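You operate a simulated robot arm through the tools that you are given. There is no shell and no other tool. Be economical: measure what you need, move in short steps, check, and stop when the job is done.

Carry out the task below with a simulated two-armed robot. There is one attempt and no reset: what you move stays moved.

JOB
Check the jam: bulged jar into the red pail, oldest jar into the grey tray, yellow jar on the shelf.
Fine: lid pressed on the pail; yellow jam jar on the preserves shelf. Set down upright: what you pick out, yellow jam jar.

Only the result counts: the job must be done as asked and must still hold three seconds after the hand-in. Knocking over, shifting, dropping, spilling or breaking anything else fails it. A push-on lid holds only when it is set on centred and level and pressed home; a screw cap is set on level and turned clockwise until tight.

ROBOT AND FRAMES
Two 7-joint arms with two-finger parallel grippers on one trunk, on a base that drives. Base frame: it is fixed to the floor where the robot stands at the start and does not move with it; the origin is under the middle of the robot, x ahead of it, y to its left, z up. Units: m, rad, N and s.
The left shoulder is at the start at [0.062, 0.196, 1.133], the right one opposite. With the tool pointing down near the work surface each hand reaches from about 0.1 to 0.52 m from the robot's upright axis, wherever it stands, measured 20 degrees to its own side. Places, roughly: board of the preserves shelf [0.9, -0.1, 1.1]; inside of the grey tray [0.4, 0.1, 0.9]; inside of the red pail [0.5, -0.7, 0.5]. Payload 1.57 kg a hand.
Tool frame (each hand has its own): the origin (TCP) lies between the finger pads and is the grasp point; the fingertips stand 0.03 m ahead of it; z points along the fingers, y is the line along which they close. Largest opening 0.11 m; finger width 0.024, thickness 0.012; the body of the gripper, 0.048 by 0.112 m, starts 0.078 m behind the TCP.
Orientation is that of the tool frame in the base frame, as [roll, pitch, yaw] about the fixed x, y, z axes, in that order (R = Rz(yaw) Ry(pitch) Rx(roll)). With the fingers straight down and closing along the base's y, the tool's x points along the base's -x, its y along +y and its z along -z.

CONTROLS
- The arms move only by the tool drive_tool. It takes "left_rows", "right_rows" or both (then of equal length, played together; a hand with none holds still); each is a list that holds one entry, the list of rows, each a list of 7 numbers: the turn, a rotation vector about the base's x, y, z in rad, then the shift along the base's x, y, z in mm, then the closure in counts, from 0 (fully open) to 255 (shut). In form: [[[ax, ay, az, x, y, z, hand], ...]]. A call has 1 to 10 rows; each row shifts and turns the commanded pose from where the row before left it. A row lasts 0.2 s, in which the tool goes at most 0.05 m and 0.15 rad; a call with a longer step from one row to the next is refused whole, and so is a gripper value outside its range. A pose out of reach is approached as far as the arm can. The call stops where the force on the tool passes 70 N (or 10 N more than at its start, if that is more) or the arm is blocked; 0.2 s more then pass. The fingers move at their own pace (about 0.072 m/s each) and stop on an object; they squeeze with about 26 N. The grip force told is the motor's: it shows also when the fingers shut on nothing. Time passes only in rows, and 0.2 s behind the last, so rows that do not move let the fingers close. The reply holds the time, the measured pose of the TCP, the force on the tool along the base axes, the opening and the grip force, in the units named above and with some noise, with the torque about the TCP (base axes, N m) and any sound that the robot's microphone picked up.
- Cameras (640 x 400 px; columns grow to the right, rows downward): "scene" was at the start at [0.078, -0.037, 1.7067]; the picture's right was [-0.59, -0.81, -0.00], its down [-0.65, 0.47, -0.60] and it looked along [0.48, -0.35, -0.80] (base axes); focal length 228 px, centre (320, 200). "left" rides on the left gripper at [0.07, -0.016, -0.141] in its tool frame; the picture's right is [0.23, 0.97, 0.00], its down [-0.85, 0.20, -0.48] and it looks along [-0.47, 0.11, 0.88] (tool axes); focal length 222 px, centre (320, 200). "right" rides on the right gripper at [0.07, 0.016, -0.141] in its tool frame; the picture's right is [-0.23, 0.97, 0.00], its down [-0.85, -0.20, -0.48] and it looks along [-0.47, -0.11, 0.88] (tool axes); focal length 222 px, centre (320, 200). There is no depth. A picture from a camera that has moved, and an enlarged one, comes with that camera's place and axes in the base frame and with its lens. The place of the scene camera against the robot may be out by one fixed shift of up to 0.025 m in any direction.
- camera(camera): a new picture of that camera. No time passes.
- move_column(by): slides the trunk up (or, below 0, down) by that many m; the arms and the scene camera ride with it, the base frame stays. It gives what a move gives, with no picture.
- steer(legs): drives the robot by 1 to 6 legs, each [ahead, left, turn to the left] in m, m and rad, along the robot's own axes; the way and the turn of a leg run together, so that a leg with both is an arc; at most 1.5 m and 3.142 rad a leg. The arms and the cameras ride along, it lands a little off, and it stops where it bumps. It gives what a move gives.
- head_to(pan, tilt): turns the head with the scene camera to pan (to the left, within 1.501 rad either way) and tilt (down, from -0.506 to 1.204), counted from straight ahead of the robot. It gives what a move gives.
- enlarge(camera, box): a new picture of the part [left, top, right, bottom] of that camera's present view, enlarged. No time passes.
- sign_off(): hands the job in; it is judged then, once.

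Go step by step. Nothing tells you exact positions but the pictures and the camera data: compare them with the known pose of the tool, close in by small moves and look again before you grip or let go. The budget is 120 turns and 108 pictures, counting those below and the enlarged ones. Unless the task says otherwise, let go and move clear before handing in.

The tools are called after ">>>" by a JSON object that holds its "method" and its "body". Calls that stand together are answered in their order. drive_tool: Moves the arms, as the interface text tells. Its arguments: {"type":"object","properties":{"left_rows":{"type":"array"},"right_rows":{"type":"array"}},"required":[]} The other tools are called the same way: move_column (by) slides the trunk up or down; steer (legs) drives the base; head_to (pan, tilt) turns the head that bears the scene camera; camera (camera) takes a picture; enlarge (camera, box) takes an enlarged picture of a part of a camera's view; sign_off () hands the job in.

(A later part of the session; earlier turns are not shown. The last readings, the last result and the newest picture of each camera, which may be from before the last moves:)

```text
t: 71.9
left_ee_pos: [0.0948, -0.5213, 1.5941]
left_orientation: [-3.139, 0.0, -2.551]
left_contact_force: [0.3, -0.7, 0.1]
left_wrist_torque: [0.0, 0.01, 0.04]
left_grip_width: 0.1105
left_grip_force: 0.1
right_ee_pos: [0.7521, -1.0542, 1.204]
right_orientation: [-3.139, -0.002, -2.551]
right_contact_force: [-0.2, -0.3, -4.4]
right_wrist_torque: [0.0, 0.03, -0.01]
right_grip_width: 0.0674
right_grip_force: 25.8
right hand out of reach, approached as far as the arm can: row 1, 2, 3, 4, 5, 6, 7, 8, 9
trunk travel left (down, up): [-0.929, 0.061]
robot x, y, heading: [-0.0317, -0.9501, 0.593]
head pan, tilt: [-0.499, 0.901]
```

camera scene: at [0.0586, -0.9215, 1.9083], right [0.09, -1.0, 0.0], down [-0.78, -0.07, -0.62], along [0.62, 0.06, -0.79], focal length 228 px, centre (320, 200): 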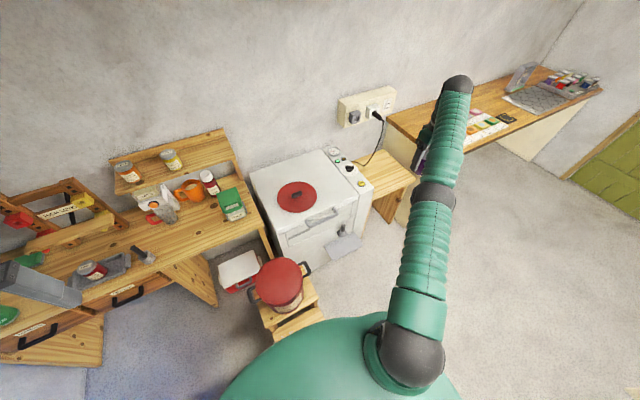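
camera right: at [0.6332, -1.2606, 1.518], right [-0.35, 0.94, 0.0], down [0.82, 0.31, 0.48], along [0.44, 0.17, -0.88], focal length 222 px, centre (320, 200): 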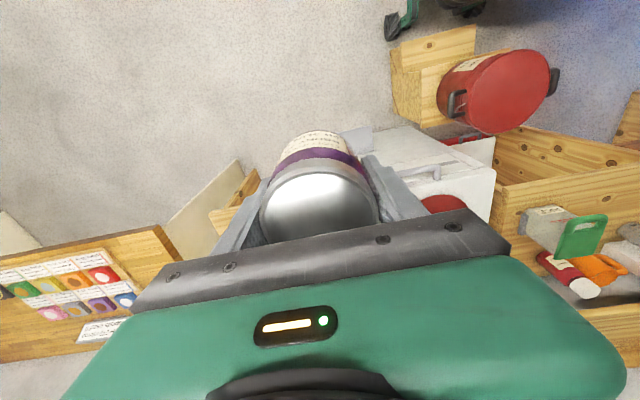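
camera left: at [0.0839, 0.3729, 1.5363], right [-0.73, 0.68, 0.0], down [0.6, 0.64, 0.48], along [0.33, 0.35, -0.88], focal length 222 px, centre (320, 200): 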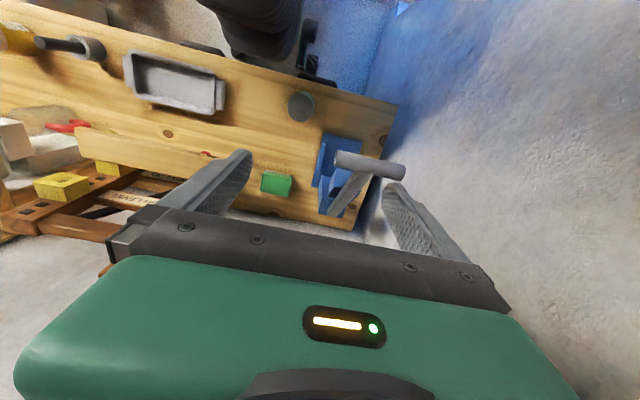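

>>> {"method": "drive_tool", "body": {"right_rows": [[[-0.078, 0.117, 0, 0, 0, 0, 255], [-0.078, 0.117, 0, 0, 0, 0, 255], [-0.078, 0.117, 0, 0, 0, 0, 255], [-0.078, 0.117, 0, 0, 0, 0, 255], [-0.078, 0.117, 0, 0, 0, 0, 255]]]}}

```text
t: 73.1
left_ee_pos: [0.0942, -0.5219, 1.5949]
left_orientation: [-3.14, 0.003, -2.552]
left_contact_force: [-1.0, 0.1, 0.1]
left_wrist_torque: [0.02, -0.01, 0.0]
left_grip_width: 0.1099
left_grip_force: 0.0
right_ee_pos: [0.6207, -1.0749, 1.2064]
right_orientation: [3.14, -0.66, -2.549]
right_contact_force: [0.3, 0.3, -4.2]
right_wrist_torque: [-0.02, -0.02, -0.01]
right_grip_width: 0.0678
right_grip_force: 25.6
right hand out of reach, approached as far as the arm can: row 1, 2, 3, 4, 5
trunk travel left (down, up): [-0.929, 0.061]
robot x, y, heading: [-0.0362, -0.9447, 0.59]
head pan, tilt: [-0.499, 0.901]
```

>>> {"method": "drive_tool", "body": {"right_rows": [[[-0.078, 0.117, 0, 0, 0, 0, 255], [-0.078, 0.117, 0, 0, 0, 0, 255], [0, 0, 0, 0, 0, 0, 255]]]}}

>>> {"method": "drive_tool", "body": {"right_rows": [[[0.078, -0.117, 0, 0, 0, 0, 255], [0.078, -0.117, 0, 0, 0, 0, 255], [0.078, -0.117, 0, 0, 0, 0, 255], [0, 0, 0, 0, 0, 0, 255]]]}}

```text
t: 73.9
left_ee_pos: [0.0941, -0.5199, 1.5954]
left_orientation: [-3.141, 0.003, -2.55]
left_contact_force: [0.0, -0.8, 0.1]
left_wrist_torque: [0.01, 0.01, -0.05]
left_grip_width: 0.1098
left_grip_force: 0.0
right_ee_pos: [0.6215, -1.0764, 1.2057]
right_orientation: [3.141, -0.658, -2.549]
right_contact_force: [-0.2, -0.3, -4.0]
right_wrist_torque: [0.01, -0.04, -0.01]
right_grip_width: 0.0674
right_grip_force: 26.0
right hand out of reach, approached as far as the arm can: row 1, 2
trunk travel left (down, up): [-0.929, 0.061]
robot x, y, heading: [-0.034, -0.9476, 0.591]
head pan, tilt: [-0.499, 0.901]
```

```text
t: 74.9
left_ee_pos: [0.0959, -0.52, 1.5949]
left_orientation: [-3.138, 0.001, -2.55]
left_contact_force: [0.3, -0.3, 0.1]
left_wrist_torque: [0.01, -0.02, 0.04]
left_grip_width: 0.1097
left_grip_force: 0.0
right_ee_pos: [0.6214, -1.0776, 1.2068]
right_orientation: [-3.14, -0.235, -2.549]
right_contact_force: [-0.1, -0.3, -4.8]
right_wrist_torque: [-0.03, 0.01, -0.03]
right_grip_width: 0.0675
right_grip_force: 26.1
trunk travel left (down, up): [-0.929, 0.061]
robot x, y, heading: [-0.0353, -0.9498, 0.591]
head pan, tilt: [-0.499, 0.901]
```

The elbow is bent again and the arm is free. I level the tool and move toward the pail.

>>> {"method": "drive_tool", "body": {"right_rows": [[[0.065, -0.098, 0, 0, 0, 0, 255], [0.065, -0.098, 0, 0, 0, 0, 255], [0, 0, 0, -20, 35, 0, 255], [0, 0, 0, -20, 35, 0, 255], [0, 0, 0, -20, 35, 0, 255], [0, 0, 0, -20, 35, 0, 255], [0, 0, 0, -20, 35, 0, 255], [0, 0, 0, -20, 35, 0, 255], [0, 0, 0, -20, 35, 0, 255], [0, 0, 0, -20, 35, 0, 255]]]}}

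>>> {"method": "camera", "body": {"camera": "right"}}

```text
t: 77.1
left_ee_pos: [0.0912, -0.5184, 1.5935]
left_orientation: [-3.136, 0.001, -2.553]
left_contact_force: [0.4, -0.4, -0.4]
left_wrist_torque: [-0.01, -0.04, 0.0]
left_grip_width: 0.11
left_grip_force: 0.0
right_ee_pos: [0.4573, -0.7917, 1.2097]
right_orientation: [-3.134, -0.001, -2.553]
right_contact_force: [-0.6, 0.2, -3.4]
right_wrist_torque: [0.01, 0.0, -0.03]
right_grip_width: 0.0675
right_grip_force: 26.7
trunk travel left (down, up): [-0.929, 0.061]
robot x, y, heading: [-0.0378, -0.9527, 0.587]
head pan, tilt: [-0.499, 0.901]
```

```text
48 pictures are left
camera right: at [0.3898, -0.8173, 1.3496], right [-0.35, 0.94, -0.01], down [0.82, 0.31, 0.48], along [0.45, 0.16, -0.88], focal length 222 px, centre (320, 200)
```

right: 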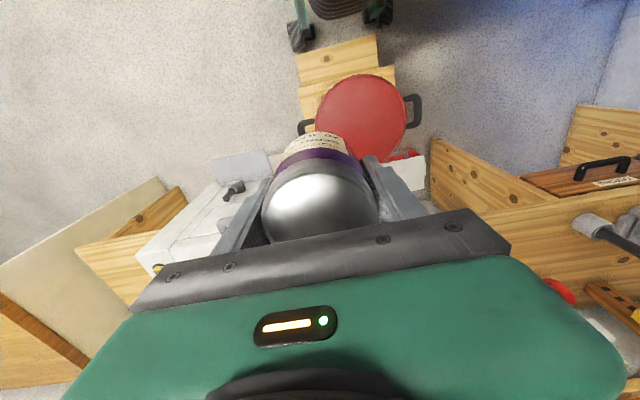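

>>> {"method": "drive_tool", "body": {"right_rows": [[[0, 0, 0, -5, 35, 0, 255], [0, 0, 0, -5, 35, 0, 255], [0, 0, 0, -5, 32, 0, 255]]]}}

>>> {"method": "move_column", "body": {"by": -0.25}}

>>> {"method": "camera", "body": {"camera": "right"}}

>>> {"method": "head_to", "body": {"pan": 0.0, "tilt": 1.0}}

>>> {"method": "camera", "body": {"camera": "scene"}}

```text
t: 77.9
left_ee_pos: [0.0909, -0.5151, 1.5944]
left_orientation: [-3.136, 0.0, -2.551]
left_contact_force: [0.4, 0.5, 0.1]
left_wrist_torque: [-0.01, 0.01, 0.01]
left_grip_width: 0.1099
left_grip_force: 0.1
right_ee_pos: [0.4444, -0.6865, 1.206]
right_orientation: [-3.135, -0.002, -2.55]
right_contact_force: [0.3, 0.2, -4.3]
right_wrist_torque: [-0.03, 0.0, -0.01]
right_grip_width: 0.0675
right_grip_force: 25.9
trunk travel left (down, up): [-0.929, 0.061]
robot x, y, heading: [-0.0342, -0.951, 0.59]
head pan, tilt: [-0.499, 0.901]
```

```text
t: 80.5
left_ee_pos: [0.0922, -0.5182, 1.3438]
left_orientation: [-3.139, 0.001, -2.55]
left_contact_force: [-0.2, -0.3, 0.2]
left_wrist_torque: [0.01, 0.01, 0.0]
left_grip_width: 0.1099
left_grip_force: 0.0
right_ee_pos: [0.4453, -0.6889, 0.9558]
right_orientation: [-3.136, 0.0, -2.55]
right_contact_force: [-0.6, 0.3, -3.7]
right_wrist_torque: [-0.01, 0.03, -0.03]
right_grip_width: 0.0674
right_grip_force: 26.3
trunk travel left (down, up): [-0.679, 0.311]
robot x, y, heading: [-0.0381, -0.9473, 0.591]
head pan, tilt: [-0.499, 0.901]
```

```text
47 pictures are left
camera right: at [0.377, -0.7157, 1.0965], right [-0.35, 0.94, -0.01], down [0.82, 0.31, 0.48], along [0.45, 0.17, -0.88], focal length 222 px, centre (320, 200)
```

right: 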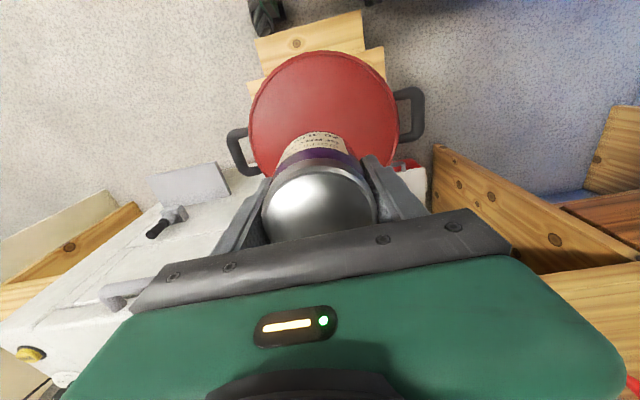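

```text
t: 81.4
left_ee_pos: [0.0924, -0.5181, 1.3437]
left_orientation: [-3.138, 0.002, -2.552]
left_contact_force: [-0.4, 0.3, -0.5]
left_wrist_torque: [-0.01, 0.01, 0.0]
left_grip_width: 0.1098
left_grip_force: 0.0
right_ee_pos: [0.4445, -0.69, 0.9555]
right_orientation: [-3.137, -0.001, -2.55]
right_contact_force: [0.3, 0.6, -4.3]
right_wrist_torque: [0.03, -0.03, 0.03]
right_grip_width: 0.0673
right_grip_force: 25.8
trunk travel left (down, up): [-0.679, 0.311]
robot x, y, heading: [-0.0356, -0.9514, 0.591]
head pan, tilt: [0.0, 1.0]
```

```text
46 pictures are left
camera scene: at [0.0356, -0.8818, 1.6512], right [0.56, -0.83, 0.0], down [-0.7, -0.47, -0.54], along [0.45, 0.3, -0.84], focal length 228 px, centre (320, 200)
```

scene: 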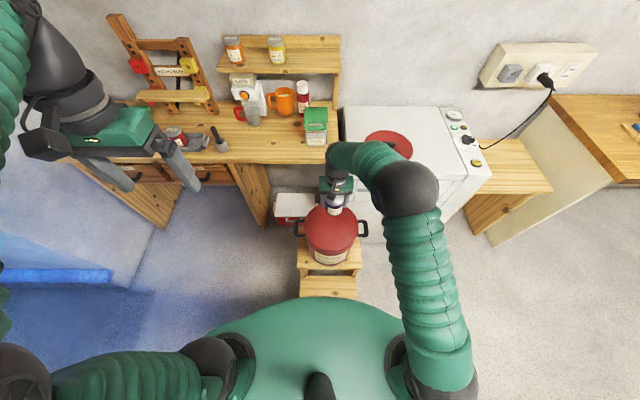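

>>> {"method": "enlarge", "body": {"camera": "right", "box": [220, 30, 440, 200]}}

>>> {"method": "enlarge", "body": {"camera": "scene", "box": [270, 160, 390, 290]}}

```text
2.35 times, centred on (330, 115) of right
camera zoom: at [0.377, -0.7156, 1.0964], right [-0.35, 0.94, -0.01], down [0.82, 0.31, 0.48], along [0.45, 0.17, -0.88], focal length 523 px, centre (296, 400)
```

zoom: 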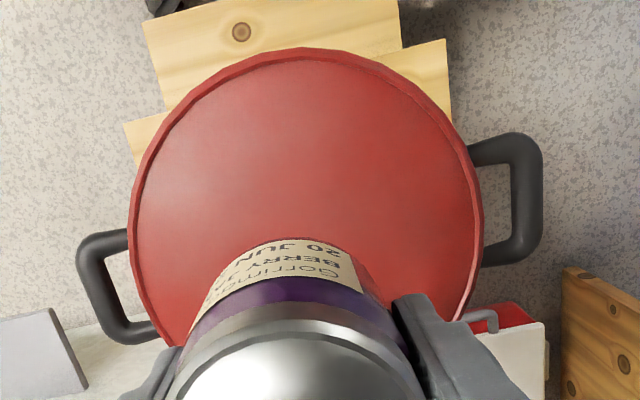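

```text
3.08 times, centred on (330, 225) of scene
camera zoom: at [0.0356, -0.8818, 1.6512], right [0.56, -0.83, 0.0], down [-0.7, -0.47, -0.54], along [0.45, 0.3, -0.84], focal length 701 px, centre (289, 123)
```

zoom: 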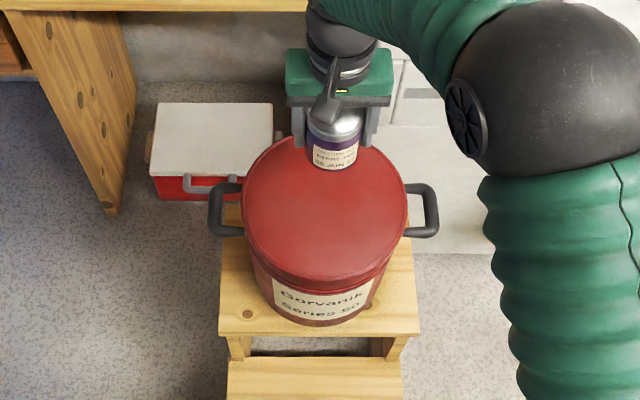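

The pail has a raised ring round its top; I lower the jar to just above it and check by look and touch whether it is open.

>>> {"method": "drive_tool", "body": {"right_rows": [[[0, 0, 0, -8, 2, -45, 255], [0, 0, 0, 0, 0, -45, 255], [0, 0, 0, 0, 0, -45, 255], [0, 0, 0, 0, 0, -40, 255]]]}}

>>> {"method": "camera", "body": {"camera": "right"}}

>>> {"method": "enlarge", "body": {"camera": "scene", "box": [280, 160, 380, 280]}}

```text
t: 82.4
left_ee_pos: [0.0939, -0.517, 1.3434]
left_orientation: [-3.138, 0.0, -2.551]
left_contact_force: [-0.5, -0.3, 0.4]
left_wrist_torque: [0.01, -0.01, 0.02]
left_grip_width: 0.1099
left_grip_force: 0.0
right_ee_pos: [0.4409, -0.6876, 0.7772]
right_orientation: [-3.136, -0.002, -2.55]
right_contact_force: [0.6, 0.2, -3.3]
right_wrist_torque: [-0.01, 0.01, 0.02]
right_grip_width: 0.0678
right_grip_force: 25.5
trunk travel left (down, up): [-0.679, 0.311]
robot x, y, heading: [-0.039, -0.9488, 0.588]
head pan, tilt: [0.0, 1.0]
```

```text
43 pictures are left
camera right: at [0.372, -0.7134, 0.9184], right [-0.35, 0.94, -0.01], down [0.82, 0.31, 0.48], along [0.45, 0.17, -0.88], focal length 222 px, centre (320, 200)
```

right: 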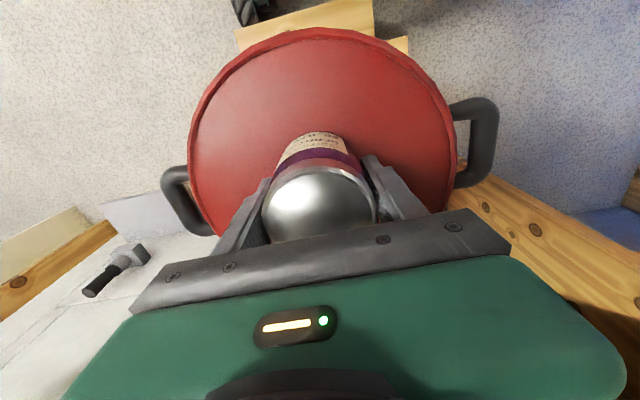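

```text
3.33 times, centred on (330, 220) of scene
camera zoom: at [0.037, -0.8807, 1.6512], right [0.56, -0.83, 0.0], down [-0.7, -0.47, -0.54], along [0.45, 0.3, -0.84], focal length 759 px, centre (287, 133)
```

zoom: 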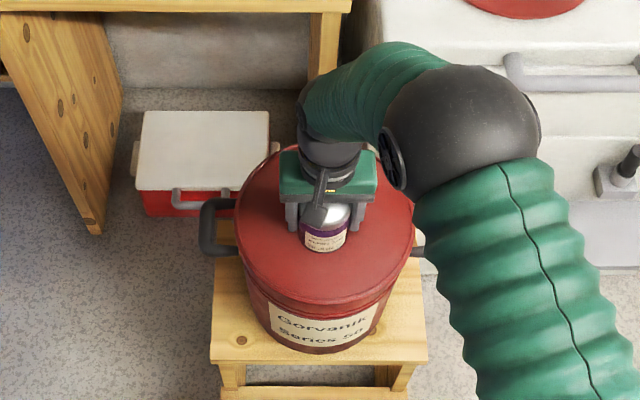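

>>> {"method": "drive_tool", "body": {"right_rows": [[[0, 0, 0, -4, 0, -10, 255], [0, 0, 0, 0, 0, -5, 255]]]}}

>>> {"method": "drive_tool", "body": {"right_rows": [[[0, 0, 0, 0, 0, -5, 255]]]}}

>>> {"method": "drive_tool", "body": {"right_rows": [[[0, 0, 0, 0, 0, -5, 255]]]}}

>>> {"method": "drive_tool", "body": {"right_rows": [[[0, 0, 0, 0, 0, -5, 255]]]}}

>>> {"method": "enlarge", "body": {"camera": "scene", "box": [290, 180, 370, 270]}}

```text
t: 83.0
left_ee_pos: [0.0933, -0.518, 1.3434]
left_orientation: [-3.138, -0.001, -2.552]
left_contact_force: [-0.8, 0.1, -0.5]
left_wrist_torque: [0.01, 0.02, 0.01]
left_grip_width: 0.1101
left_grip_force: 0.1
right_ee_pos: [0.4334, -0.6882, 0.7657]
right_orientation: [-3.138, -0.001, -2.551]
right_contact_force: [1.3, 0.7, -4.3]
right_wrist_torque: [0.0, 0.01, -0.01]
right_grip_width: 0.0674
right_grip_force: 26.9
trunk travel left (down, up): [-0.679, 0.311]
robot x, y, heading: [-0.0386, -0.9482, 0.589]
head pan, tilt: [0.0, 1.0]
```

```text
t: 83.4
left_ee_pos: [0.093, -0.5186, 1.3435]
left_orientation: [-3.136, 0.001, -2.549]
left_contact_force: [0.2, 0.8, 0.0]
left_wrist_torque: [0.0, 0.01, -0.01]
left_grip_width: 0.1097
left_grip_force: 0.1
right_ee_pos: [0.4353, -0.689, 0.7609]
right_orientation: [-3.137, -0.001, -2.549]
right_contact_force: [-0.3, -0.4, -4.8]
right_wrist_torque: [-0.01, 0.03, 0.01]
right_grip_width: 0.0675
right_grip_force: 26.0
trunk travel left (down, up): [-0.679, 0.311]
robot x, y, heading: [-0.0347, -0.9492, 0.589]
head pan, tilt: [0.0, 1.0]
```

```text
t: 83.8
left_ee_pos: [0.0929, -0.5185, 1.3446]
left_orientation: [-3.138, 0.002, -2.552]
left_contact_force: [0.1, -0.2, 0.1]
left_wrist_torque: [0.01, -0.01, -0.03]
left_grip_width: 0.11
left_grip_force: 0.0
right_ee_pos: [0.4324, -0.6895, 0.7549]
right_orientation: [-3.136, -0.001, -2.55]
right_contact_force: [0.6, -1.1, -3.5]
right_wrist_torque: [0.0, -0.01, 0.02]
right_grip_width: 0.0674
right_grip_force: 25.9
trunk travel left (down, up): [-0.679, 0.311]
robot x, y, heading: [-0.033, -0.9497, 0.592]
head pan, tilt: [0.0, 1.0]
```

```text
t: 84.2
left_ee_pos: [0.0926, -0.5173, 1.3443]
left_orientation: [-3.139, 0.001, -2.552]
left_contact_force: [-0.3, -0.1, -0.7]
left_wrist_torque: [0.01, 0.03, -0.02]
left_grip_width: 0.1103
left_grip_force: 0.0
right_ee_pos: [0.4329, -0.6881, 0.7503]
right_orientation: [-3.135, -0.001, -2.549]
right_contact_force: [-0.3, -0.1, -3.9]
right_wrist_torque: [0.02, 0.0, 0.04]
right_grip_width: 0.0675
right_grip_force: 26.0
trunk travel left (down, up): [-0.679, 0.311]
robot x, y, heading: [-0.0346, -0.9496, 0.586]
head pan, tilt: [0.0, 1.0]
```

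```text
4.44 times, centred on (330, 225) of scene
camera zoom: at [0.0358, -0.8814, 1.6512], right [0.56, -0.83, 0.0], down [-0.7, -0.47, -0.54], along [0.45, 0.3, -0.84], focal length 1013 px, centre (276, 89)
```

zoom: 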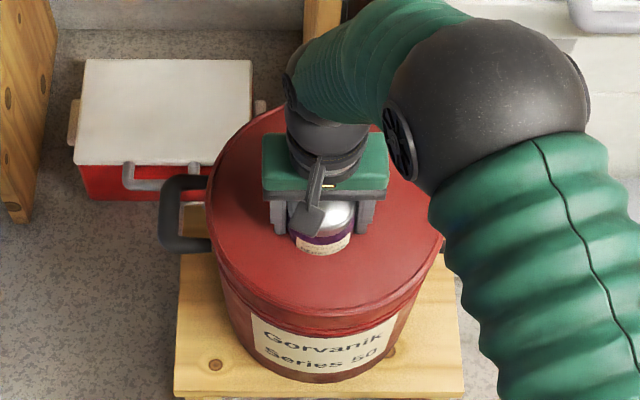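

>>> {"method": "drive_tool", "body": {"right_rows": [[[0, 0, 0, 0, 0, -5, 255]]]}}

>>> {"method": "drive_tool", "body": {"right_rows": [[[0, 0, 0, 0, 0, -5, 255]]]}}

>>> {"method": "drive_tool", "body": {"right_rows": [[[0, 0, 0, 0, 0, -5, 255]]]}}

>>> {"method": "drive_tool", "body": {"right_rows": [[[0, 0, 0, 0, 0, -5, 255]]]}}

>>> {"method": "enlarge", "body": {"camera": "scene", "box": [300, 190, 360, 260]}}

```text
t: 84.6
left_ee_pos: [0.093, -0.5182, 1.3437]
left_orientation: [-3.137, 0.001, -2.552]
left_contact_force: [0.2, 0.1, -0.3]
left_wrist_torque: [0.0, 0.0, -0.04]
left_grip_width: 0.11
left_grip_force: 0.1
right_ee_pos: [0.4328, -0.688, 0.7464]
right_orientation: [-3.136, 0.0, -2.55]
right_contact_force: [-0.2, -0.8, -4.8]
right_wrist_torque: [-0.02, -0.02, 0.02]
right_grip_width: 0.0676
right_grip_force: 26.0
trunk travel left (down, up): [-0.679, 0.311]
robot x, y, heading: [-0.0371, -0.949, 0.596]
head pan, tilt: [0.0, 1.0]
```

```text
t: 85.0
left_ee_pos: [0.0915, -0.5175, 1.344]
left_orientation: [-3.139, -0.001, -2.553]
left_contact_force: [0.6, -0.3, -0.4]
left_wrist_torque: [0.0, 0.04, 0.04]
left_grip_width: 0.1098
left_grip_force: 0.0
right_ee_pos: [0.4331, -0.6869, 0.7398]
right_orientation: [-3.137, 0.0, -2.549]
right_contact_force: [0.3, 0.1, -4.1]
right_wrist_torque: [0.01, -0.07, -0.01]
right_grip_width: 0.0674
right_grip_force: 25.9
trunk travel left (down, up): [-0.679, 0.311]
robot x, y, heading: [-0.0408, -0.9498, 0.59]
head pan, tilt: [0.0, 1.0]
```

```text
t: 85.4
left_ee_pos: [0.0923, -0.5176, 1.344]
left_orientation: [-3.139, 0.001, -2.55]
left_contact_force: [0.5, 0.6, 0.1]
left_wrist_torque: [0.0, 0.03, -0.04]
left_grip_width: 0.1097
left_grip_force: 0.1
right_ee_pos: [0.4334, -0.6889, 0.7354]
right_orientation: [-3.137, -0.001, -2.55]
right_contact_force: [0.5, -0.5, -4.8]
right_wrist_torque: [0.0, 0.05, 0.03]
right_grip_width: 0.0675
right_grip_force: 25.8
trunk travel left (down, up): [-0.679, 0.311]
robot x, y, heading: [-0.0368, -0.9482, 0.594]
head pan, tilt: [0.0, 1.0]
```

```text
t: 85.8
left_ee_pos: [0.0933, -0.5184, 1.3444]
left_orientation: [-3.138, 0.002, -2.552]
left_contact_force: [0.1, -0.1, 0.0]
left_wrist_torque: [-0.01, 0.01, 0.0]
left_grip_width: 0.1099
left_grip_force: 0.1
right_ee_pos: [0.4328, -0.6895, 0.7302]
right_orientation: [-3.137, 0.0, -2.55]
right_contact_force: [0.5, 0.6, -4.6]
right_wrist_torque: [-0.02, 0.01, 0.04]
right_grip_width: 0.0677
right_grip_force: 26.5
trunk travel left (down, up): [-0.679, 0.311]
robot x, y, heading: [-0.0366, -0.9492, 0.593]
head pan, tilt: [0.0, 1.0]
```

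```text
5.71 times, centred on (330, 225) of scene
camera zoom: at [0.0357, -0.8814, 1.6512], right [0.56, -0.83, 0.0], down [-0.7, -0.47, -0.54], along [0.45, 0.3, -0.84], focal length 1302 px, centre (263, 57)
```

zoom: 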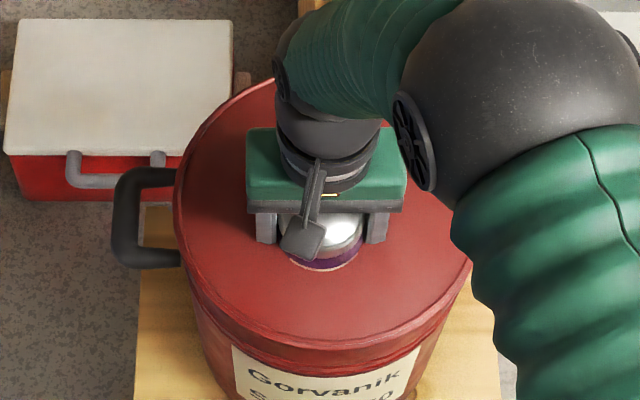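

The jar has sunk past the apparent red surface with no contact force, so the pail is open and only looks flat. I go on lowering by small steps.

>>> {"method": "drive_tool", "body": {"right_rows": [[[0, 0, 0, 0, 0, -10, 255], [0, 0, 0, 0, 0, -10, 255], [0, 0, 0, 0, 0, -10, 255]]]}}

>>> {"method": "drive_tool", "body": {"right_rows": [[[0, 0, 0, 0, 0, -10, 255], [0, 0, 0, 0, 0, -10, 255]]]}}

>>> {"method": "camera", "body": {"camera": "right"}}

>>> {"method": "enlarge", "body": {"camera": "scene", "box": [290, 180, 370, 270]}}

```text
t: 86.6
left_ee_pos: [0.0925, -0.5187, 1.3442]
left_orientation: [-3.138, 0.002, -2.55]
left_contact_force: [0.1, 0.4, -1.0]
left_wrist_torque: [-0.01, 0.0, -0.04]
left_grip_width: 0.1101
left_grip_force: 0.1
right_ee_pos: [0.4335, -0.6888, 0.701]
right_orientation: [-3.135, -0.003, -2.55]
right_contact_force: [0.5, 0.0, -4.5]
right_wrist_torque: [-0.03, -0.02, 0.01]
right_grip_width: 0.0676
right_grip_force: 26.3
trunk travel left (down, up): [-0.679, 0.311]
robot x, y, heading: [-0.0341, -0.9483, 0.595]
head pan, tilt: [0.0, 1.0]
```

```text
t: 87.2
left_ee_pos: [0.0943, -0.5187, 1.3431]
left_orientation: [-3.137, 0.002, -2.554]
left_contact_force: [-0.7, 0.2, -0.4]
left_wrist_torque: [0.01, 0.0, 0.01]
left_grip_width: 0.1099
left_grip_force: 0.1
right_ee_pos: [0.4336, -0.6881, 0.6819]
right_orientation: [-3.137, -0.002, -2.549]
right_contact_force: [-0.2, -0.1, -4.8]
right_wrist_torque: [-0.02, 0.02, 0.0]
right_grip_width: 0.0677
right_grip_force: 26.2
trunk travel left (down, up): [-0.679, 0.311]
robot x, y, heading: [-0.0335, -0.9532, 0.59]
head pan, tilt: [0.0, 1.0]
```

```text
39 pictures are left
camera right: at [0.3649, -0.7137, 0.8211], right [-0.35, 0.94, -0.01], down [0.82, 0.31, 0.48], along [0.45, 0.17, -0.88], focal length 222 px, centre (320, 200)
```

right: 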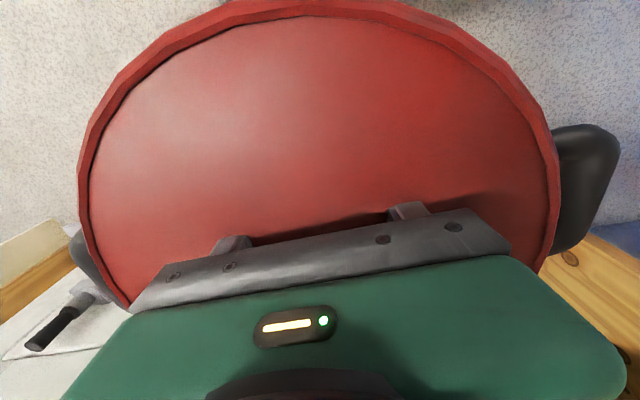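

```text
4.44 times, centred on (330, 225) of scene
camera zoom: at [0.036, -0.8812, 1.6512], right [0.56, -0.83, 0.0], down [-0.7, -0.47, -0.54], along [0.45, 0.3, -0.84], focal length 1013 px, centre (276, 89)
```

zoom: 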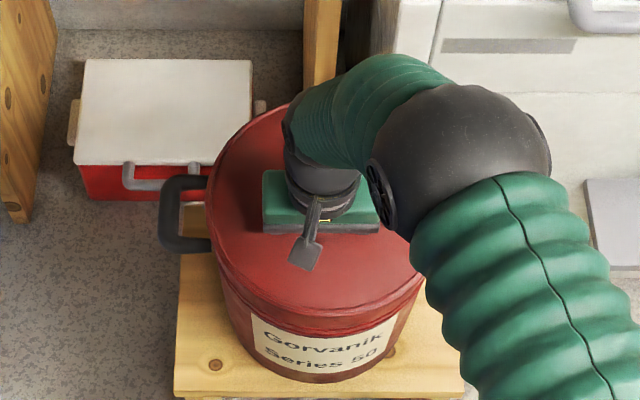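

The "flat top" is only how the pail is drawn; the hand passes through freely. I keep lowering by force feedback.

>>> {"method": "drive_tool", "body": {"right_rows": [[[0, 0, 0, 0, 0, -10, 255], [0, 0, 0, 0, 0, -10, 255], [0, 0, 0, 0, 0, -10, 255]]]}}

>>> {"method": "drive_tool", "body": {"right_rows": [[[0, 0, 0, 0, 0, -10, 255], [0, 0, 0, 0, 0, -10, 255], [0, 0, 0, 0, 0, -10, 255]]]}}

>>> {"method": "drive_tool", "body": {"right_rows": [[[0, 0, 0, 0, 0, -7, 255], [0, 0, 0, 0, 0, -7, 255]]]}}

>>> {"method": "drive_tool", "body": {"right_rows": [[[0, 0, 0, 0, 0, -5, 255], [0, 0, 0, 0, 0, -5, 255]]]}}

```text
t: 88.0
left_ee_pos: [0.0924, -0.518, 1.3435]
left_orientation: [-3.138, 0.002, -2.551]
left_contact_force: [-0.3, -0.4, -0.6]
left_wrist_torque: [-0.04, 0.0, 0.03]
left_grip_width: 0.1101
left_grip_force: 0.0
right_ee_pos: [0.4327, -0.6889, 0.6512]
right_orientation: [-3.136, -0.001, -2.55]
right_contact_force: [0.5, 0.6, -4.1]
right_wrist_torque: [-0.02, 0.02, 0.0]
right_grip_width: 0.0676
right_grip_force: 26.3
trunk travel left (down, up): [-0.679, 0.311]
robot x, y, heading: [-0.0339, -0.9468, 0.592]
head pan, tilt: [0.0, 1.0]
```

```text
t: 88.8
left_ee_pos: [0.0924, -0.5182, 1.3441]
left_orientation: [-3.138, 0.004, -2.551]
left_contact_force: [0.6, -0.6, -0.5]
left_wrist_torque: [-0.03, 0.0, -0.01]
left_grip_width: 0.1103
left_grip_force: 0.1
right_ee_pos: [0.4321, -0.6888, 0.6218]
right_orientation: [-3.136, -0.003, -2.553]
right_contact_force: [-0.6, 0.2, -4.1]
right_wrist_torque: [0.0, -0.03, 0.03]
right_grip_width: 0.0677
right_grip_force: 25.8
trunk travel left (down, up): [-0.679, 0.311]
robot x, y, heading: [-0.0337, -0.9502, 0.59]
head pan, tilt: [0.0, 1.0]
```

```text
t: 89.4
left_ee_pos: [0.0928, -0.5187, 1.3445]
left_orientation: [-3.138, 0.001, -2.552]
left_contact_force: [0.4, -0.1, 0.2]
left_wrist_torque: [-0.02, 0.0, 0.0]
left_grip_width: 0.11
left_grip_force: 0.1
right_ee_pos: [0.4311, -0.6878, 0.6065]
right_orientation: [-3.136, 0.0, -2.55]
right_contact_force: [0.0, 0.7, -4.0]
right_wrist_torque: [0.02, 0.03, -0.01]
right_grip_width: 0.0677
right_grip_force: 26.1
trunk travel left (down, up): [-0.679, 0.311]
robot x, y, heading: [-0.0333, -0.9521, 0.588]
head pan, tilt: [0.0, 1.0]
```

```text
t: 90.0
left_ee_pos: [0.0909, -0.5195, 1.3446]
left_orientation: [-3.138, 0.004, -2.551]
left_contact_force: [-1.0, 0.3, 0.0]
left_wrist_torque: [-0.01, 0.0, 0.03]
left_grip_width: 0.1099
left_grip_force: 0.1
right_ee_pos: [0.432, -0.6874, 0.5993]
right_orientation: [-3.139, 0.002, -2.55]
right_contact_force: [1.0, -0.2, 10.2]
right_wrist_torque: [-0.63, 1.24, 0.01]
right_grip_width: 0.0675
right_grip_force: 26.1
trunk travel left (down, up): [-0.679, 0.311]
robot x, y, heading: [-0.0362, -0.9483, 0.592]
head pan, tilt: [0.0, 1.0]
```

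Contact, but the torque shows it is about 0.1 m to the robot's side of the tool: the camera bracket touching the rim, not the jar on the floor. I back up a bit, shift forward and try again.

>>> {"method": "drive_tool", "body": {"right_rows": [[[0, 0, 0, 0, 0, 15, 255], [0, 0, 0, 12, 8, 0, 255], [0, 0, 0, 13, 9, 0, 255], [0, 0, 0, 0, 0, -8, 255], [0, 0, 0, 0, 0, -7, 255]]]}}

>>> {"method": "drive_tool", "body": {"right_rows": [[[0, 0, 0, 0, 0, -5, 255], [0, 0, 0, 0, 0, -5, 255]]]}}

```text
t: 91.4
left_ee_pos: [0.0913, -0.5192, 1.344]
left_orientation: [-3.137, 0.001, -2.551]
left_contact_force: [0.0, -1.0, -0.3]
left_wrist_torque: [0.0, 0.04, -0.01]
left_grip_width: 0.11
left_grip_force: 0.0
right_ee_pos: [0.4806, -0.6458, 0.6342]
right_orientation: [3.127, 0.06, -2.555]
right_contact_force: [-0.5, -0.4, -4.3]
right_wrist_torque: [0.03, -0.01, 0.0]
right_grip_width: 0.0675
right_grip_force: 25.9
right hand out of reach, approached as far as the arm can: row 5
trunk travel left (down, up): [-0.679, 0.311]
robot x, y, heading: [-0.0364, -0.9495, 0.589]
head pan, tilt: [0.0, 1.0]
stopped in row 5 (right hand): the arm was blocked; the commanded pose is now the measured one
```

```text
t: 92.0
left_ee_pos: [0.0905, -0.5189, 1.3441]
left_orientation: [-3.139, 0.001, -2.551]
left_contact_force: [-0.5, 0.1, -1.0]
left_wrist_torque: [0.0, 0.0, 0.0]
left_grip_width: 0.1097
left_grip_force: 0.1
right_ee_pos: [0.4765, -0.6503, 0.6268]
right_orientation: [3.129, 0.054, -2.552]
right_contact_force: [0.4, 0.4, -4.4]
right_wrist_torque: [-0.01, -0.02, -0.01]
right_grip_width: 0.0674
right_grip_force: 25.8
right hand out of reach, approached as far as the arm can: row 2
trunk travel left (down, up): [-0.679, 0.311]
robot x, y, heading: [-0.0351, -0.9509, 0.59]
head pan, tilt: [0.0, 1.0]
```

The arm ran to the end of its reach while low. I lift everything clear with the trunk, then free the arm before trying from closer and lower.

>>> {"method": "move_column", "body": {"by": 0.22}}

>>> {"method": "drive_tool", "body": {"right_rows": [[[0, 0, 0, -15, -10, 0, 255], [0, 0, 0, -15, -10, 0, 255]]]}}

>>> {"method": "camera", "body": {"camera": "scene"}}

```text
t: 94.3
left_ee_pos: [0.0915, -0.5191, 1.565]
left_orientation: [-3.139, 0.002, -2.55]
left_contact_force: [0.2, 0.5, -0.4]
left_wrist_torque: [-0.03, 0.01, -0.02]
left_grip_width: 0.1101
left_grip_force: 0.0
right_ee_pos: [0.4779, -0.6488, 0.8473]
right_orientation: [3.129, 0.056, -2.552]
right_contact_force: [0.8, -0.1, -3.7]
right_wrist_torque: [-0.03, -0.02, 0.0]
right_grip_width: 0.0674
right_grip_force: 26.1
trunk travel left (down, up): [-0.899, 0.091]
robot x, y, heading: [-0.037, -0.9477, 0.59]
head pan, tilt: [0.0, 1.0]
```

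```text
t: 95.2
left_ee_pos: [0.0891, -0.519, 1.5654]
left_orientation: [-3.139, 0.006, -2.551]
left_contact_force: [0.3, -0.4, 0.0]
left_wrist_torque: [0.0, 0.0, 0.0]
left_grip_width: 0.11
left_grip_force: 0.1
right_ee_pos: [0.5045, -0.6103, 0.897]
right_orientation: [3.098, 0.159, -2.567]
right_contact_force: [0.4, -0.9, -4.4]
right_wrist_torque: [-0.02, -0.01, 0.04]
right_grip_width: 0.0676
right_grip_force: 25.4
right hand out of reach, approached as far as the arm can: row 1, 2
trunk travel left (down, up): [-0.899, 0.091]
robot x, y, heading: [-0.0375, -0.9514, 0.589]
head pan, tilt: [0.0, 1.0]
stopped in row 2 (right hand): the arm was blocked; the commanded pose is now the measured one
```

```text
37 pictures are left
camera scene: at [0.0364, -0.8807, 1.8712], right [0.56, -0.83, 0.0], down [-0.7, -0.47, -0.54], along [0.45, 0.3, -0.84], focal length 228 px, centre (320, 200)
```

scene: 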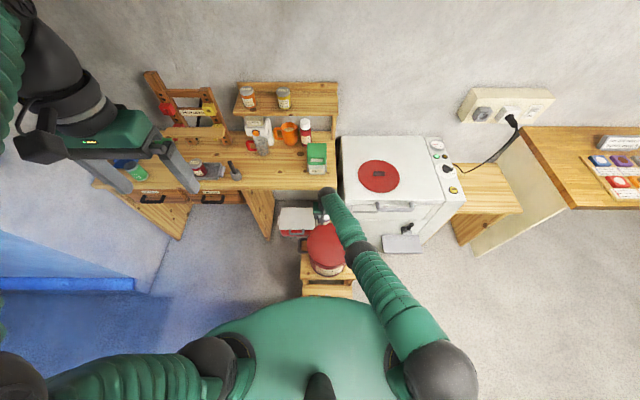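

>>> {"method": "move_column", "body": {"by": 0.08}}

>>> {"method": "drive_tool", "body": {"right_rows": [[[-0.078, 0.117, 0, 0, 0, 0, 255], [-0.078, 0.117, 0, 0, 0, 0, 255], [-0.078, 0.117, 0, 0, 0, 0, 255]]]}}

```text
t: 96.3
left_ee_pos: [0.0895, -0.5181, 1.6441]
left_orientation: [-3.138, 0.005, -2.55]
left_contact_force: [0.0, -0.3, -0.6]
left_wrist_torque: [0.0, 0.02, -0.02]
left_grip_width: 0.1098
left_grip_force: 0.0
right_ee_pos: [0.5053, -0.6116, 0.9762]
right_orientation: [3.1, 0.16, -2.565]
right_contact_force: [0.3, 1.1, -5.4]
right_wrist_torque: [0.0, -0.03, -0.02]
right_grip_width: 0.0672
right_grip_force: 25.8
trunk travel left (down, up): [-0.979, 0.011]
robot x, y, heading: [-0.0333, -0.9479, 0.591]
head pan, tilt: [0.0, 1.0]
```

```text
t: 97.1
left_ee_pos: [0.0908, -0.5203, 1.6452]
left_orientation: [-3.137, 0.004, -2.55]
left_contact_force: [-0.7, 0.0, -0.1]
left_wrist_torque: [-0.03, -0.01, 0.0]
left_grip_width: 0.1098
left_grip_force: 0.0
right_ee_pos: [0.4466, -0.6758, 1.0064]
right_orientation: [3.106, -0.275, -2.565]
right_contact_force: [0.5, -0.2, -4.0]
right_wrist_torque: [0.04, 0.02, 0.0]
right_grip_width: 0.0674
right_grip_force: 25.6
right hand out of reach, approached as far as the arm can: row 1, 2, 3
trunk travel left (down, up): [-0.979, 0.011]
robot x, y, heading: [-0.0387, -0.9537, 0.591]
head pan, tilt: [0.0, 1.0]
```

>>> {"method": "drive_tool", "body": {"right_rows": [[[0.078, -0.117, 0, 0, 0, 40, 255], [0.078, -0.117, 0, 0, 0, 40, 255], [0, 0, 0, 0, 0, 40, 255], [0, 0, 0, 0, 0, 40, 255], [0, 0, 0, 0, 0, 40, 255], [0, 0, 0, 0, 0, 40, 255], [0, 0, 0, 0, 0, 40, 255]]]}}

>>> {"method": "drive_tool", "body": {"right_rows": [[[-0.078, 0.117, 0, 0, 0, 0, 255], [-0.078, 0.117, 0, 0, 0, 0, 255], [-0.078, 0.117, 0, 0, 0, 0, 255], [-0.078, 0.117, 0, 0, 0, 0, 255], [-0.078, 0.117, 0, 0, 0, 0, 255], [0, 0, 0, 0, 0, 0, 255]]]}}

```text
t: 98.7
left_ee_pos: [0.0885, -0.5204, 1.6446]
left_orientation: [-3.137, 0.006, -2.55]
left_contact_force: [0.5, 0.4, -0.4]
left_wrist_torque: [0.02, -0.01, -0.01]
left_grip_width: 0.1099
left_grip_force: 0.2
right_ee_pos: [0.5171, -0.5893, 1.254]
right_orientation: [3.106, 0.009, -2.565]
right_contact_force: [-1.1, 0.7, -5.0]
right_wrist_torque: [0.01, -0.04, 0.01]
right_grip_width: 0.0676
right_grip_force: 25.9
right hand out of reach, approached as far as the arm can: row 1, 2, 3, 4, 5, 6
trunk travel left (down, up): [-0.979, 0.011]
robot x, y, heading: [-0.0328, -0.9482, 0.591]
head pan, tilt: [0.0, 1.0]
```

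```text
t: 100.1
left_ee_pos: [0.0914, -0.5199, 1.6451]
left_orientation: [-3.138, 0.003, -2.551]
left_contact_force: [-0.2, -0.1, -0.6]
left_wrist_torque: [-0.01, -0.01, 0.0]
left_grip_width: 0.1101
left_grip_force: 0.0
right_ee_pos: [0.434, -0.6917, 1.2568]
right_orientation: [3.11, -0.601, -2.568]
right_contact_force: [-0.1, 0.5, -4.6]
right_wrist_torque: [-0.01, -0.04, 0.01]
right_grip_width: 0.0673
right_grip_force: 26.0
right hand out of reach, approached as far as the arm can: row 1, 2, 3, 4, 5
trunk travel left (down, up): [-0.979, 0.011]
robot x, y, heading: [-0.0388, -0.952, 0.59]
head pan, tilt: [0.0, 1.0]
```

>>> {"method": "drive_tool", "body": {"right_rows": [[[0.083, -0.124, 0, 0, 0, 0, 255], [0.083, -0.124, 0, 0, 0, 0, 255], [0.083, -0.124, 0, 0, 0, 0, 255], [0, 0, 0, 0, 0, 0, 255]]]}}

>>> {"method": "drive_tool", "body": {"right_rows": [[[0, 0, 0, -8, -5, 0, 255], [0, 0, 0, -8, -5, 0, 255]]]}}

```text
t: 101.1
left_ee_pos: [0.0908, -0.5194, 1.6458]
left_orientation: [-3.138, 0.004, -2.551]
left_contact_force: [0.1, -0.2, 1.0]
left_wrist_torque: [0.01, 0.02, -0.02]
left_grip_width: 0.1099
left_grip_force: 0.0
right_ee_pos: [0.4342, -0.6926, 1.2558]
right_orientation: [3.105, -0.153, -2.563]
right_contact_force: [-0.4, -0.2, -4.3]
right_wrist_torque: [0.01, 0.03, 0.0]
right_grip_width: 0.0674
right_grip_force: 25.5
trunk travel left (down, up): [-0.979, 0.011]
robot x, y, heading: [-0.0324, -0.949, 0.588]
head pan, tilt: [0.0, 1.0]
```

```text
t: 101.7
left_ee_pos: [0.0882, -0.5206, 1.646]
left_orientation: [-3.138, 0.006, -2.549]
left_contact_force: [-0.4, -1.0, 0.2]
left_wrist_torque: [0.0, 0.01, 0.01]
left_grip_width: 0.1102
left_grip_force: 0.1
right_ee_pos: [0.4158, -0.7025, 1.2571]
right_orientation: [3.102, -0.149, -2.563]
right_contact_force: [0.2, -0.7, -3.4]
right_wrist_torque: [-0.02, 0.01, -0.01]
right_grip_width: 0.0673
right_grip_force: 26.0
trunk travel left (down, up): [-0.979, 0.011]
robot x, y, heading: [-0.0374, -0.9489, 0.588]
head pan, tilt: [0.0, 1.0]
```

The arm is free again. I level the tool, drive a little closer and to the left so the pail is right in front of the right shoulder.

>>> {"method": "drive_tool", "body": {"right_rows": [[[0.08, -0.12, 0, -5, -5, 0, 255], [-0.033, -0.021, 0.012, -10, -5, 0, 255]]]}}

>>> {"method": "steer", "body": {"legs": [[0.07, 0.13, 0]]}}

>>> {"method": "camera", "body": {"camera": "right"}}

```text
t: 102.3
left_ee_pos: [0.0879, -0.5218, 1.6454]
left_orientation: [-3.138, 0.008, -2.55]
left_contact_force: [-0.4, -0.3, 0.6]
left_wrist_torque: [0.02, -0.02, 0.0]
left_grip_width: 0.1102
left_grip_force: 0.0
right_ee_pos: [0.4, -0.7146, 1.2575]
right_orientation: [3.141, -0.005, -2.553]
right_contact_force: [-0.1, -0.2, -4.3]
right_wrist_torque: [-0.04, 0.01, 0.0]
right_grip_width: 0.0676
right_grip_force: 25.4
trunk travel left (down, up): [-0.979, 0.011]
robot x, y, heading: [-0.035, -0.9483, 0.589]
head pan, tilt: [0.0, 1.0]
```

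```text
t: 103.7
left_ee_pos: [0.0967, -0.4139, 1.6545]
left_orientation: [3.117, 0.007, -2.562]
left_contact_force: [-0.2, 0.7, -0.4]
left_wrist_torque: [-0.04, -0.01, -0.02]
left_grip_width: 0.1102
left_grip_force: 0.0
right_ee_pos: [0.4043, -0.6003, 1.2561]
right_orientation: [3.117, -0.004, -2.561]
right_contact_force: [1.4, -0.3, -3.5]
right_wrist_torque: [0.0, 0.09, -0.05]
right_grip_width: 0.0677
right_grip_force: 26.5
trunk travel left (down, up): [-0.979, 0.011]
robot x, y, heading: [-0.045, -0.8061, 0.585]
head pan, tilt: [0.0, 1.0]
```

```text
36 pictures are left
camera right: at [0.3394, -0.6287, 1.3974], right [-0.34, 0.94, 0.02], down [0.83, 0.29, 0.47], along [0.43, 0.18, -0.88], focal length 222 px, centre (320, 200)
```

right: 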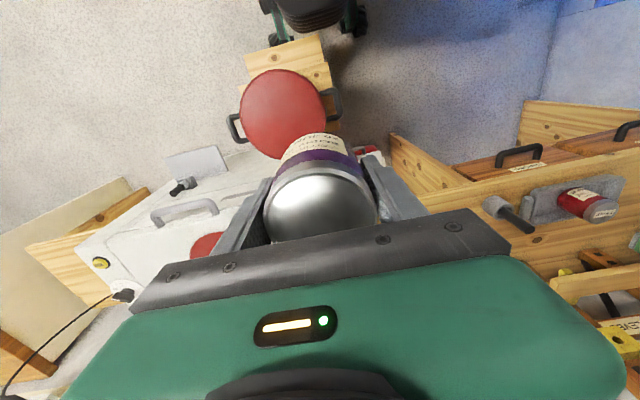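

>>> {"method": "drive_tool", "body": {"right_rows": [[[0, 0, 0, 28, -37, 0, 255], [0, 0, 0, 28, -37, 0, 255], [0, 0, 0, 0, 0, 0, 255]]]}}

>>> {"method": "move_column", "body": {"by": -0.36}}

>>> {"method": "camera", "body": {"camera": "right"}}

```text
t: 104.5
left_ee_pos: [0.0859, -0.3957, 1.6496]
left_orientation: [3.135, 0.009, -2.564]
left_contact_force: [-0.3, 0.5, 0.8]
left_wrist_torque: [0.0, 0.0, 0.01]
left_grip_width: 0.1101
left_grip_force: 0.0
right_ee_pos: [0.4536, -0.6612, 1.2565]
right_orientation: [3.133, -0.005, -2.565]
right_contact_force: [0.3, -1.2, -4.3]
right_wrist_torque: [0.04, 0.06, -0.02]
right_grip_width: 0.0677
right_grip_force: 26.3
trunk travel left (down, up): [-0.979, 0.011]
robot x, y, heading: [-0.046, -0.8111, 0.584]
head pan, tilt: [0.0, 1.0]
```

```text
t: 108.0
left_ee_pos: [0.0811, -0.3808, 1.2863]
left_orientation: [-3.141, 0.005, -2.561]
left_contact_force: [-0.1, 0.3, 0.2]
left_wrist_torque: [0.03, 0.01, 0.04]
left_grip_width: 0.1099
left_grip_force: 0.1
right_ee_pos: [0.4478, -0.6492, 0.8958]
right_orientation: [3.14, -0.008, -2.562]
right_contact_force: [0.9, 0.0, -3.6]
right_wrist_torque: [-0.03, -0.01, 0.03]
right_grip_width: 0.0675
right_grip_force: 26.0
trunk travel left (down, up): [-0.619, 0.371]
robot x, y, heading: [-0.0502, -0.8016, 0.583]
head pan, tilt: [0.0, 1.0]
```

```text
35 pictures are left
camera right: at [0.3801, -0.6748, 1.0368], right [-0.34, 0.94, 0.0], down [0.83, 0.3, 0.47], along [0.44, 0.16, -0.88], focal length 222 px, centre (320, 200)
```

right: 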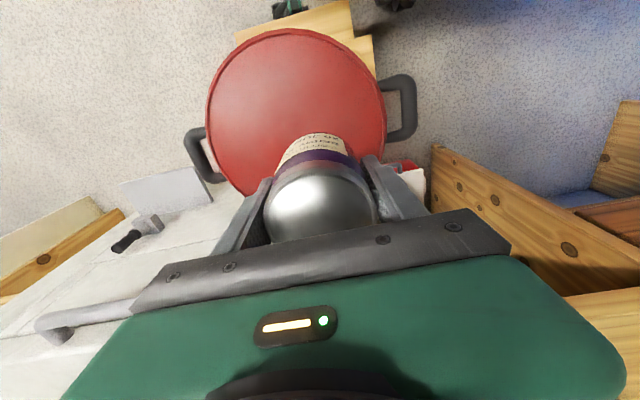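

>>> {"method": "drive_tool", "body": {"right_rows": [[[0, 0, 0, 13, -27, -10, 255], [0, 0, 0, 0, 0, -40, 255], [0, 0, 0, 0, 0, -40, 255], [0, 0, 0, 0, 0, -40, 255], [0, 0, 0, 0, 0, -40, 255], [0, 0, 0, 0, 0, -30, 255], [0, 0, 0, 0, 0, -30, 255], [0, 0, 0, 0, 0, -15, 255], [0, 0, 0, 0, 0, -15, 255]]]}}

>>> {"method": "drive_tool", "body": {"right_rows": [[[0, 0, 0, 0, 0, -7, 255], [0, 0, 0, 0, 0, -7, 255]]]}}

>>> {"method": "drive_tool", "body": {"right_rows": [[[0, 0, 0, 0, 0, -6, 255], [0, 0, 0, 0, 0, -6, 255]]]}}

```text
t: 110.0
left_ee_pos: [0.0802, -0.3802, 1.2867]
left_orientation: [-3.139, 0.004, -2.559]
left_contact_force: [0.5, 0.0, 0.0]
left_wrist_torque: [-0.01, 0.0, 0.01]
left_grip_width: 0.1101
left_grip_force: 0.1
right_ee_pos: [0.4579, -0.6786, 0.6357]
right_orientation: [3.142, -0.007, -2.562]
right_contact_force: [-0.5, 0.3, -5.1]
right_wrist_torque: [-0.02, 0.0, 0.0]
right_grip_width: 0.0676
right_grip_force: 26.0
trunk travel left (down, up): [-0.619, 0.371]
robot x, y, heading: [-0.0524, -0.8052, 0.582]
head pan, tilt: [0.0, 1.0]
```

```text
t: 110.6
left_ee_pos: [0.0804, -0.3789, 1.2861]
left_orientation: [-3.14, 0.006, -2.561]
left_contact_force: [0.6, 0.2, -0.5]
left_wrist_torque: [0.03, -0.01, 0.0]
left_grip_width: 0.1102
left_grip_force: 0.0
right_ee_pos: [0.4593, -0.6764, 0.6213]
right_orientation: [3.141, -0.006, -2.562]
right_contact_force: [0.0, -0.3, -4.2]
right_wrist_torque: [0.04, 0.01, 0.0]
right_grip_width: 0.0675
right_grip_force: 25.8
trunk travel left (down, up): [-0.619, 0.371]
robot x, y, heading: [-0.0493, -0.8045, 0.58]
head pan, tilt: [0.0, 1.0]
```

```text
t: 111.2
left_ee_pos: [0.0792, -0.3792, 1.2849]
left_orientation: [-3.14, 0.006, -2.562]
left_contact_force: [0.2, 0.6, -0.3]
left_wrist_torque: [-0.02, 0.01, 0.0]
left_grip_width: 0.1102
left_grip_force: 0.2
right_ee_pos: [0.458, -0.6758, 0.6088]
right_orientation: [3.14, -0.006, -2.563]
right_contact_force: [0.4, 0.2, -3.5]
right_wrist_torque: [0.0, 0.01, -0.04]
right_grip_width: 0.0676
right_grip_force: 25.6
trunk travel left (down, up): [-0.619, 0.371]
robot x, y, heading: [-0.0493, -0.8073, 0.583]
head pan, tilt: [0.0, 1.0]
```

>>> {"method": "drive_tool", "body": {"right_rows": [[[0, 0, 0, 0, 0, -6, 255], [0, 0, 0, 0, 0, -6, 255]]]}}

>>> {"method": "drive_tool", "body": {"right_rows": [[[0, 0, 0, 0, 0, -6, 255], [0, 0, 0, 0, 0, -6, 255]]]}}

>>> {"method": "drive_tool", "body": {"right_rows": [[[0, 0, 0, 0, 0, -5, 255]]]}}

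```text
t: 111.8
left_ee_pos: [0.0805, -0.3811, 1.2851]
left_orientation: [-3.141, 0.004, -2.56]
left_contact_force: [0.4, -1.6, 0.3]
left_wrist_torque: [-0.02, 0.0, 0.0]
left_grip_width: 0.11
left_grip_force: 0.0
right_ee_pos: [0.46, -0.6754, 0.5985]
right_orientation: [-3.141, -0.007, -2.562]
right_contact_force: [-0.3, -0.3, -4.3]
right_wrist_torque: [0.01, 0.0, 0.04]
right_grip_width: 0.0675
right_grip_force: 26.0
trunk travel left (down, up): [-0.619, 0.371]
robot x, y, heading: [-0.0485, -0.8048, 0.583]
head pan, tilt: [0.0, 1.0]
```

```text
t: 112.4
left_ee_pos: [0.0799, -0.38, 1.2849]
left_orientation: [-3.14, 0.006, -2.559]
left_contact_force: [-1.0, 0.3, -0.1]
left_wrist_torque: [0.0, 0.03, -0.01]
left_grip_width: 0.1098
left_grip_force: 0.1
right_ee_pos: [0.4585, -0.6764, 0.5847]
right_orientation: [-3.141, -0.008, -2.559]
right_contact_force: [0.2, 0.1, -4.3]
right_wrist_torque: [0.03, 0.01, -0.01]
right_grip_width: 0.0674
right_grip_force: 25.8
trunk travel left (down, up): [-0.619, 0.371]
robot x, y, heading: [-0.0501, -0.8041, 0.586]
head pan, tilt: [0.0, 1.0]
```

```text
t: 112.8
left_ee_pos: [0.0805, -0.3814, 1.2851]
left_orientation: [-3.139, 0.006, -2.561]
left_contact_force: [0.7, -0.1, 0.8]
left_wrist_torque: [0.0, 0.0, 0.01]
left_grip_width: 0.1101
left_grip_force: 0.0
right_ee_pos: [0.4606, -0.6752, 0.5808]
right_orientation: [-3.141, -0.007, -2.563]
right_contact_force: [-0.8, 0.2, -3.9]
right_wrist_torque: [0.0, -0.02, 0.04]
right_grip_width: 0.0676
right_grip_force: 26.3
trunk travel left (down, up): [-0.619, 0.371]
robot x, y, heading: [-0.0496, -0.8071, 0.588]
head pan, tilt: [0.0, 1.0]
```

>>> {"method": "drive_tool", "body": {"right_rows": [[[0, 0, 0, 0, 0, -6, 255], [0, 0, 0, 0, 0, -6, 255]]]}}

>>> {"method": "drive_tool", "body": {"right_rows": [[[0, 0, 0, 0, 0, -5, 255], [0, 0, 0, 0, 0, -5, 255]]]}}

>>> {"method": "drive_tool", "body": {"right_rows": [[[0, 0, 0, 0, 0, -5, 255]]]}}

```text
t: 113.4
left_ee_pos: [0.0803, -0.3799, 1.286]
left_orientation: [-3.14, 0.003, -2.559]
left_contact_force: [-0.4, 0.9, -0.6]
left_wrist_torque: [-0.02, 0.01, 0.0]
left_grip_width: 0.11
left_grip_force: 0.0
right_ee_pos: [0.459, -0.676, 0.5682]
right_orientation: [-3.141, -0.009, -2.562]
right_contact_force: [-0.2, -0.2, -5.3]
right_wrist_torque: [0.03, 0.02, 0.02]
right_grip_width: 0.0673
right_grip_force: 26.1
trunk travel left (down, up): [-0.619, 0.371]
robot x, y, heading: [-0.0454, -0.8081, 0.581]
head pan, tilt: [0.0, 1.0]
```

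```text
t: 114.0
left_ee_pos: [0.0805, -0.38, 1.2862]
left_orientation: [-3.14, 0.005, -2.56]
left_contact_force: [-0.2, -0.2, -0.9]
left_wrist_torque: [0.01, 0.0, -0.01]
left_grip_width: 0.1099
left_grip_force: 0.1
right_ee_pos: [0.4603, -0.6752, 0.5593]
right_orientation: [3.141, -0.009, -2.562]
right_contact_force: [-0.2, 0.2, -4.2]
right_wrist_torque: [-0.01, 0.01, 0.0]
right_grip_width: 0.0675
right_grip_force: 25.7
trunk travel left (down, up): [-0.619, 0.371]
robot x, y, heading: [-0.0472, -0.8061, 0.582]
head pan, tilt: [0.0, 1.0]
```

```text
t: 114.4
left_ee_pos: [0.0797, -0.38, 1.2854]
left_orientation: [-3.139, 0.005, -2.561]
left_contact_force: [0.6, -0.3, -0.1]
left_wrist_torque: [-0.04, 0.04, -0.01]
left_grip_width: 0.11
left_grip_force: 0.1
right_ee_pos: [0.4588, -0.6747, 0.5556]
right_orientation: [3.14, -0.006, -2.564]
right_contact_force: [0.3, -0.1, -4.1]
right_wrist_torque: [0.0, 0.0, -0.01]
right_grip_width: 0.0674
right_grip_force: 26.0
trunk travel left (down, up): [-0.619, 0.371]
robot x, y, heading: [-0.0454, -0.8066, 0.587]
head pan, tilt: [0.0, 1.0]
```

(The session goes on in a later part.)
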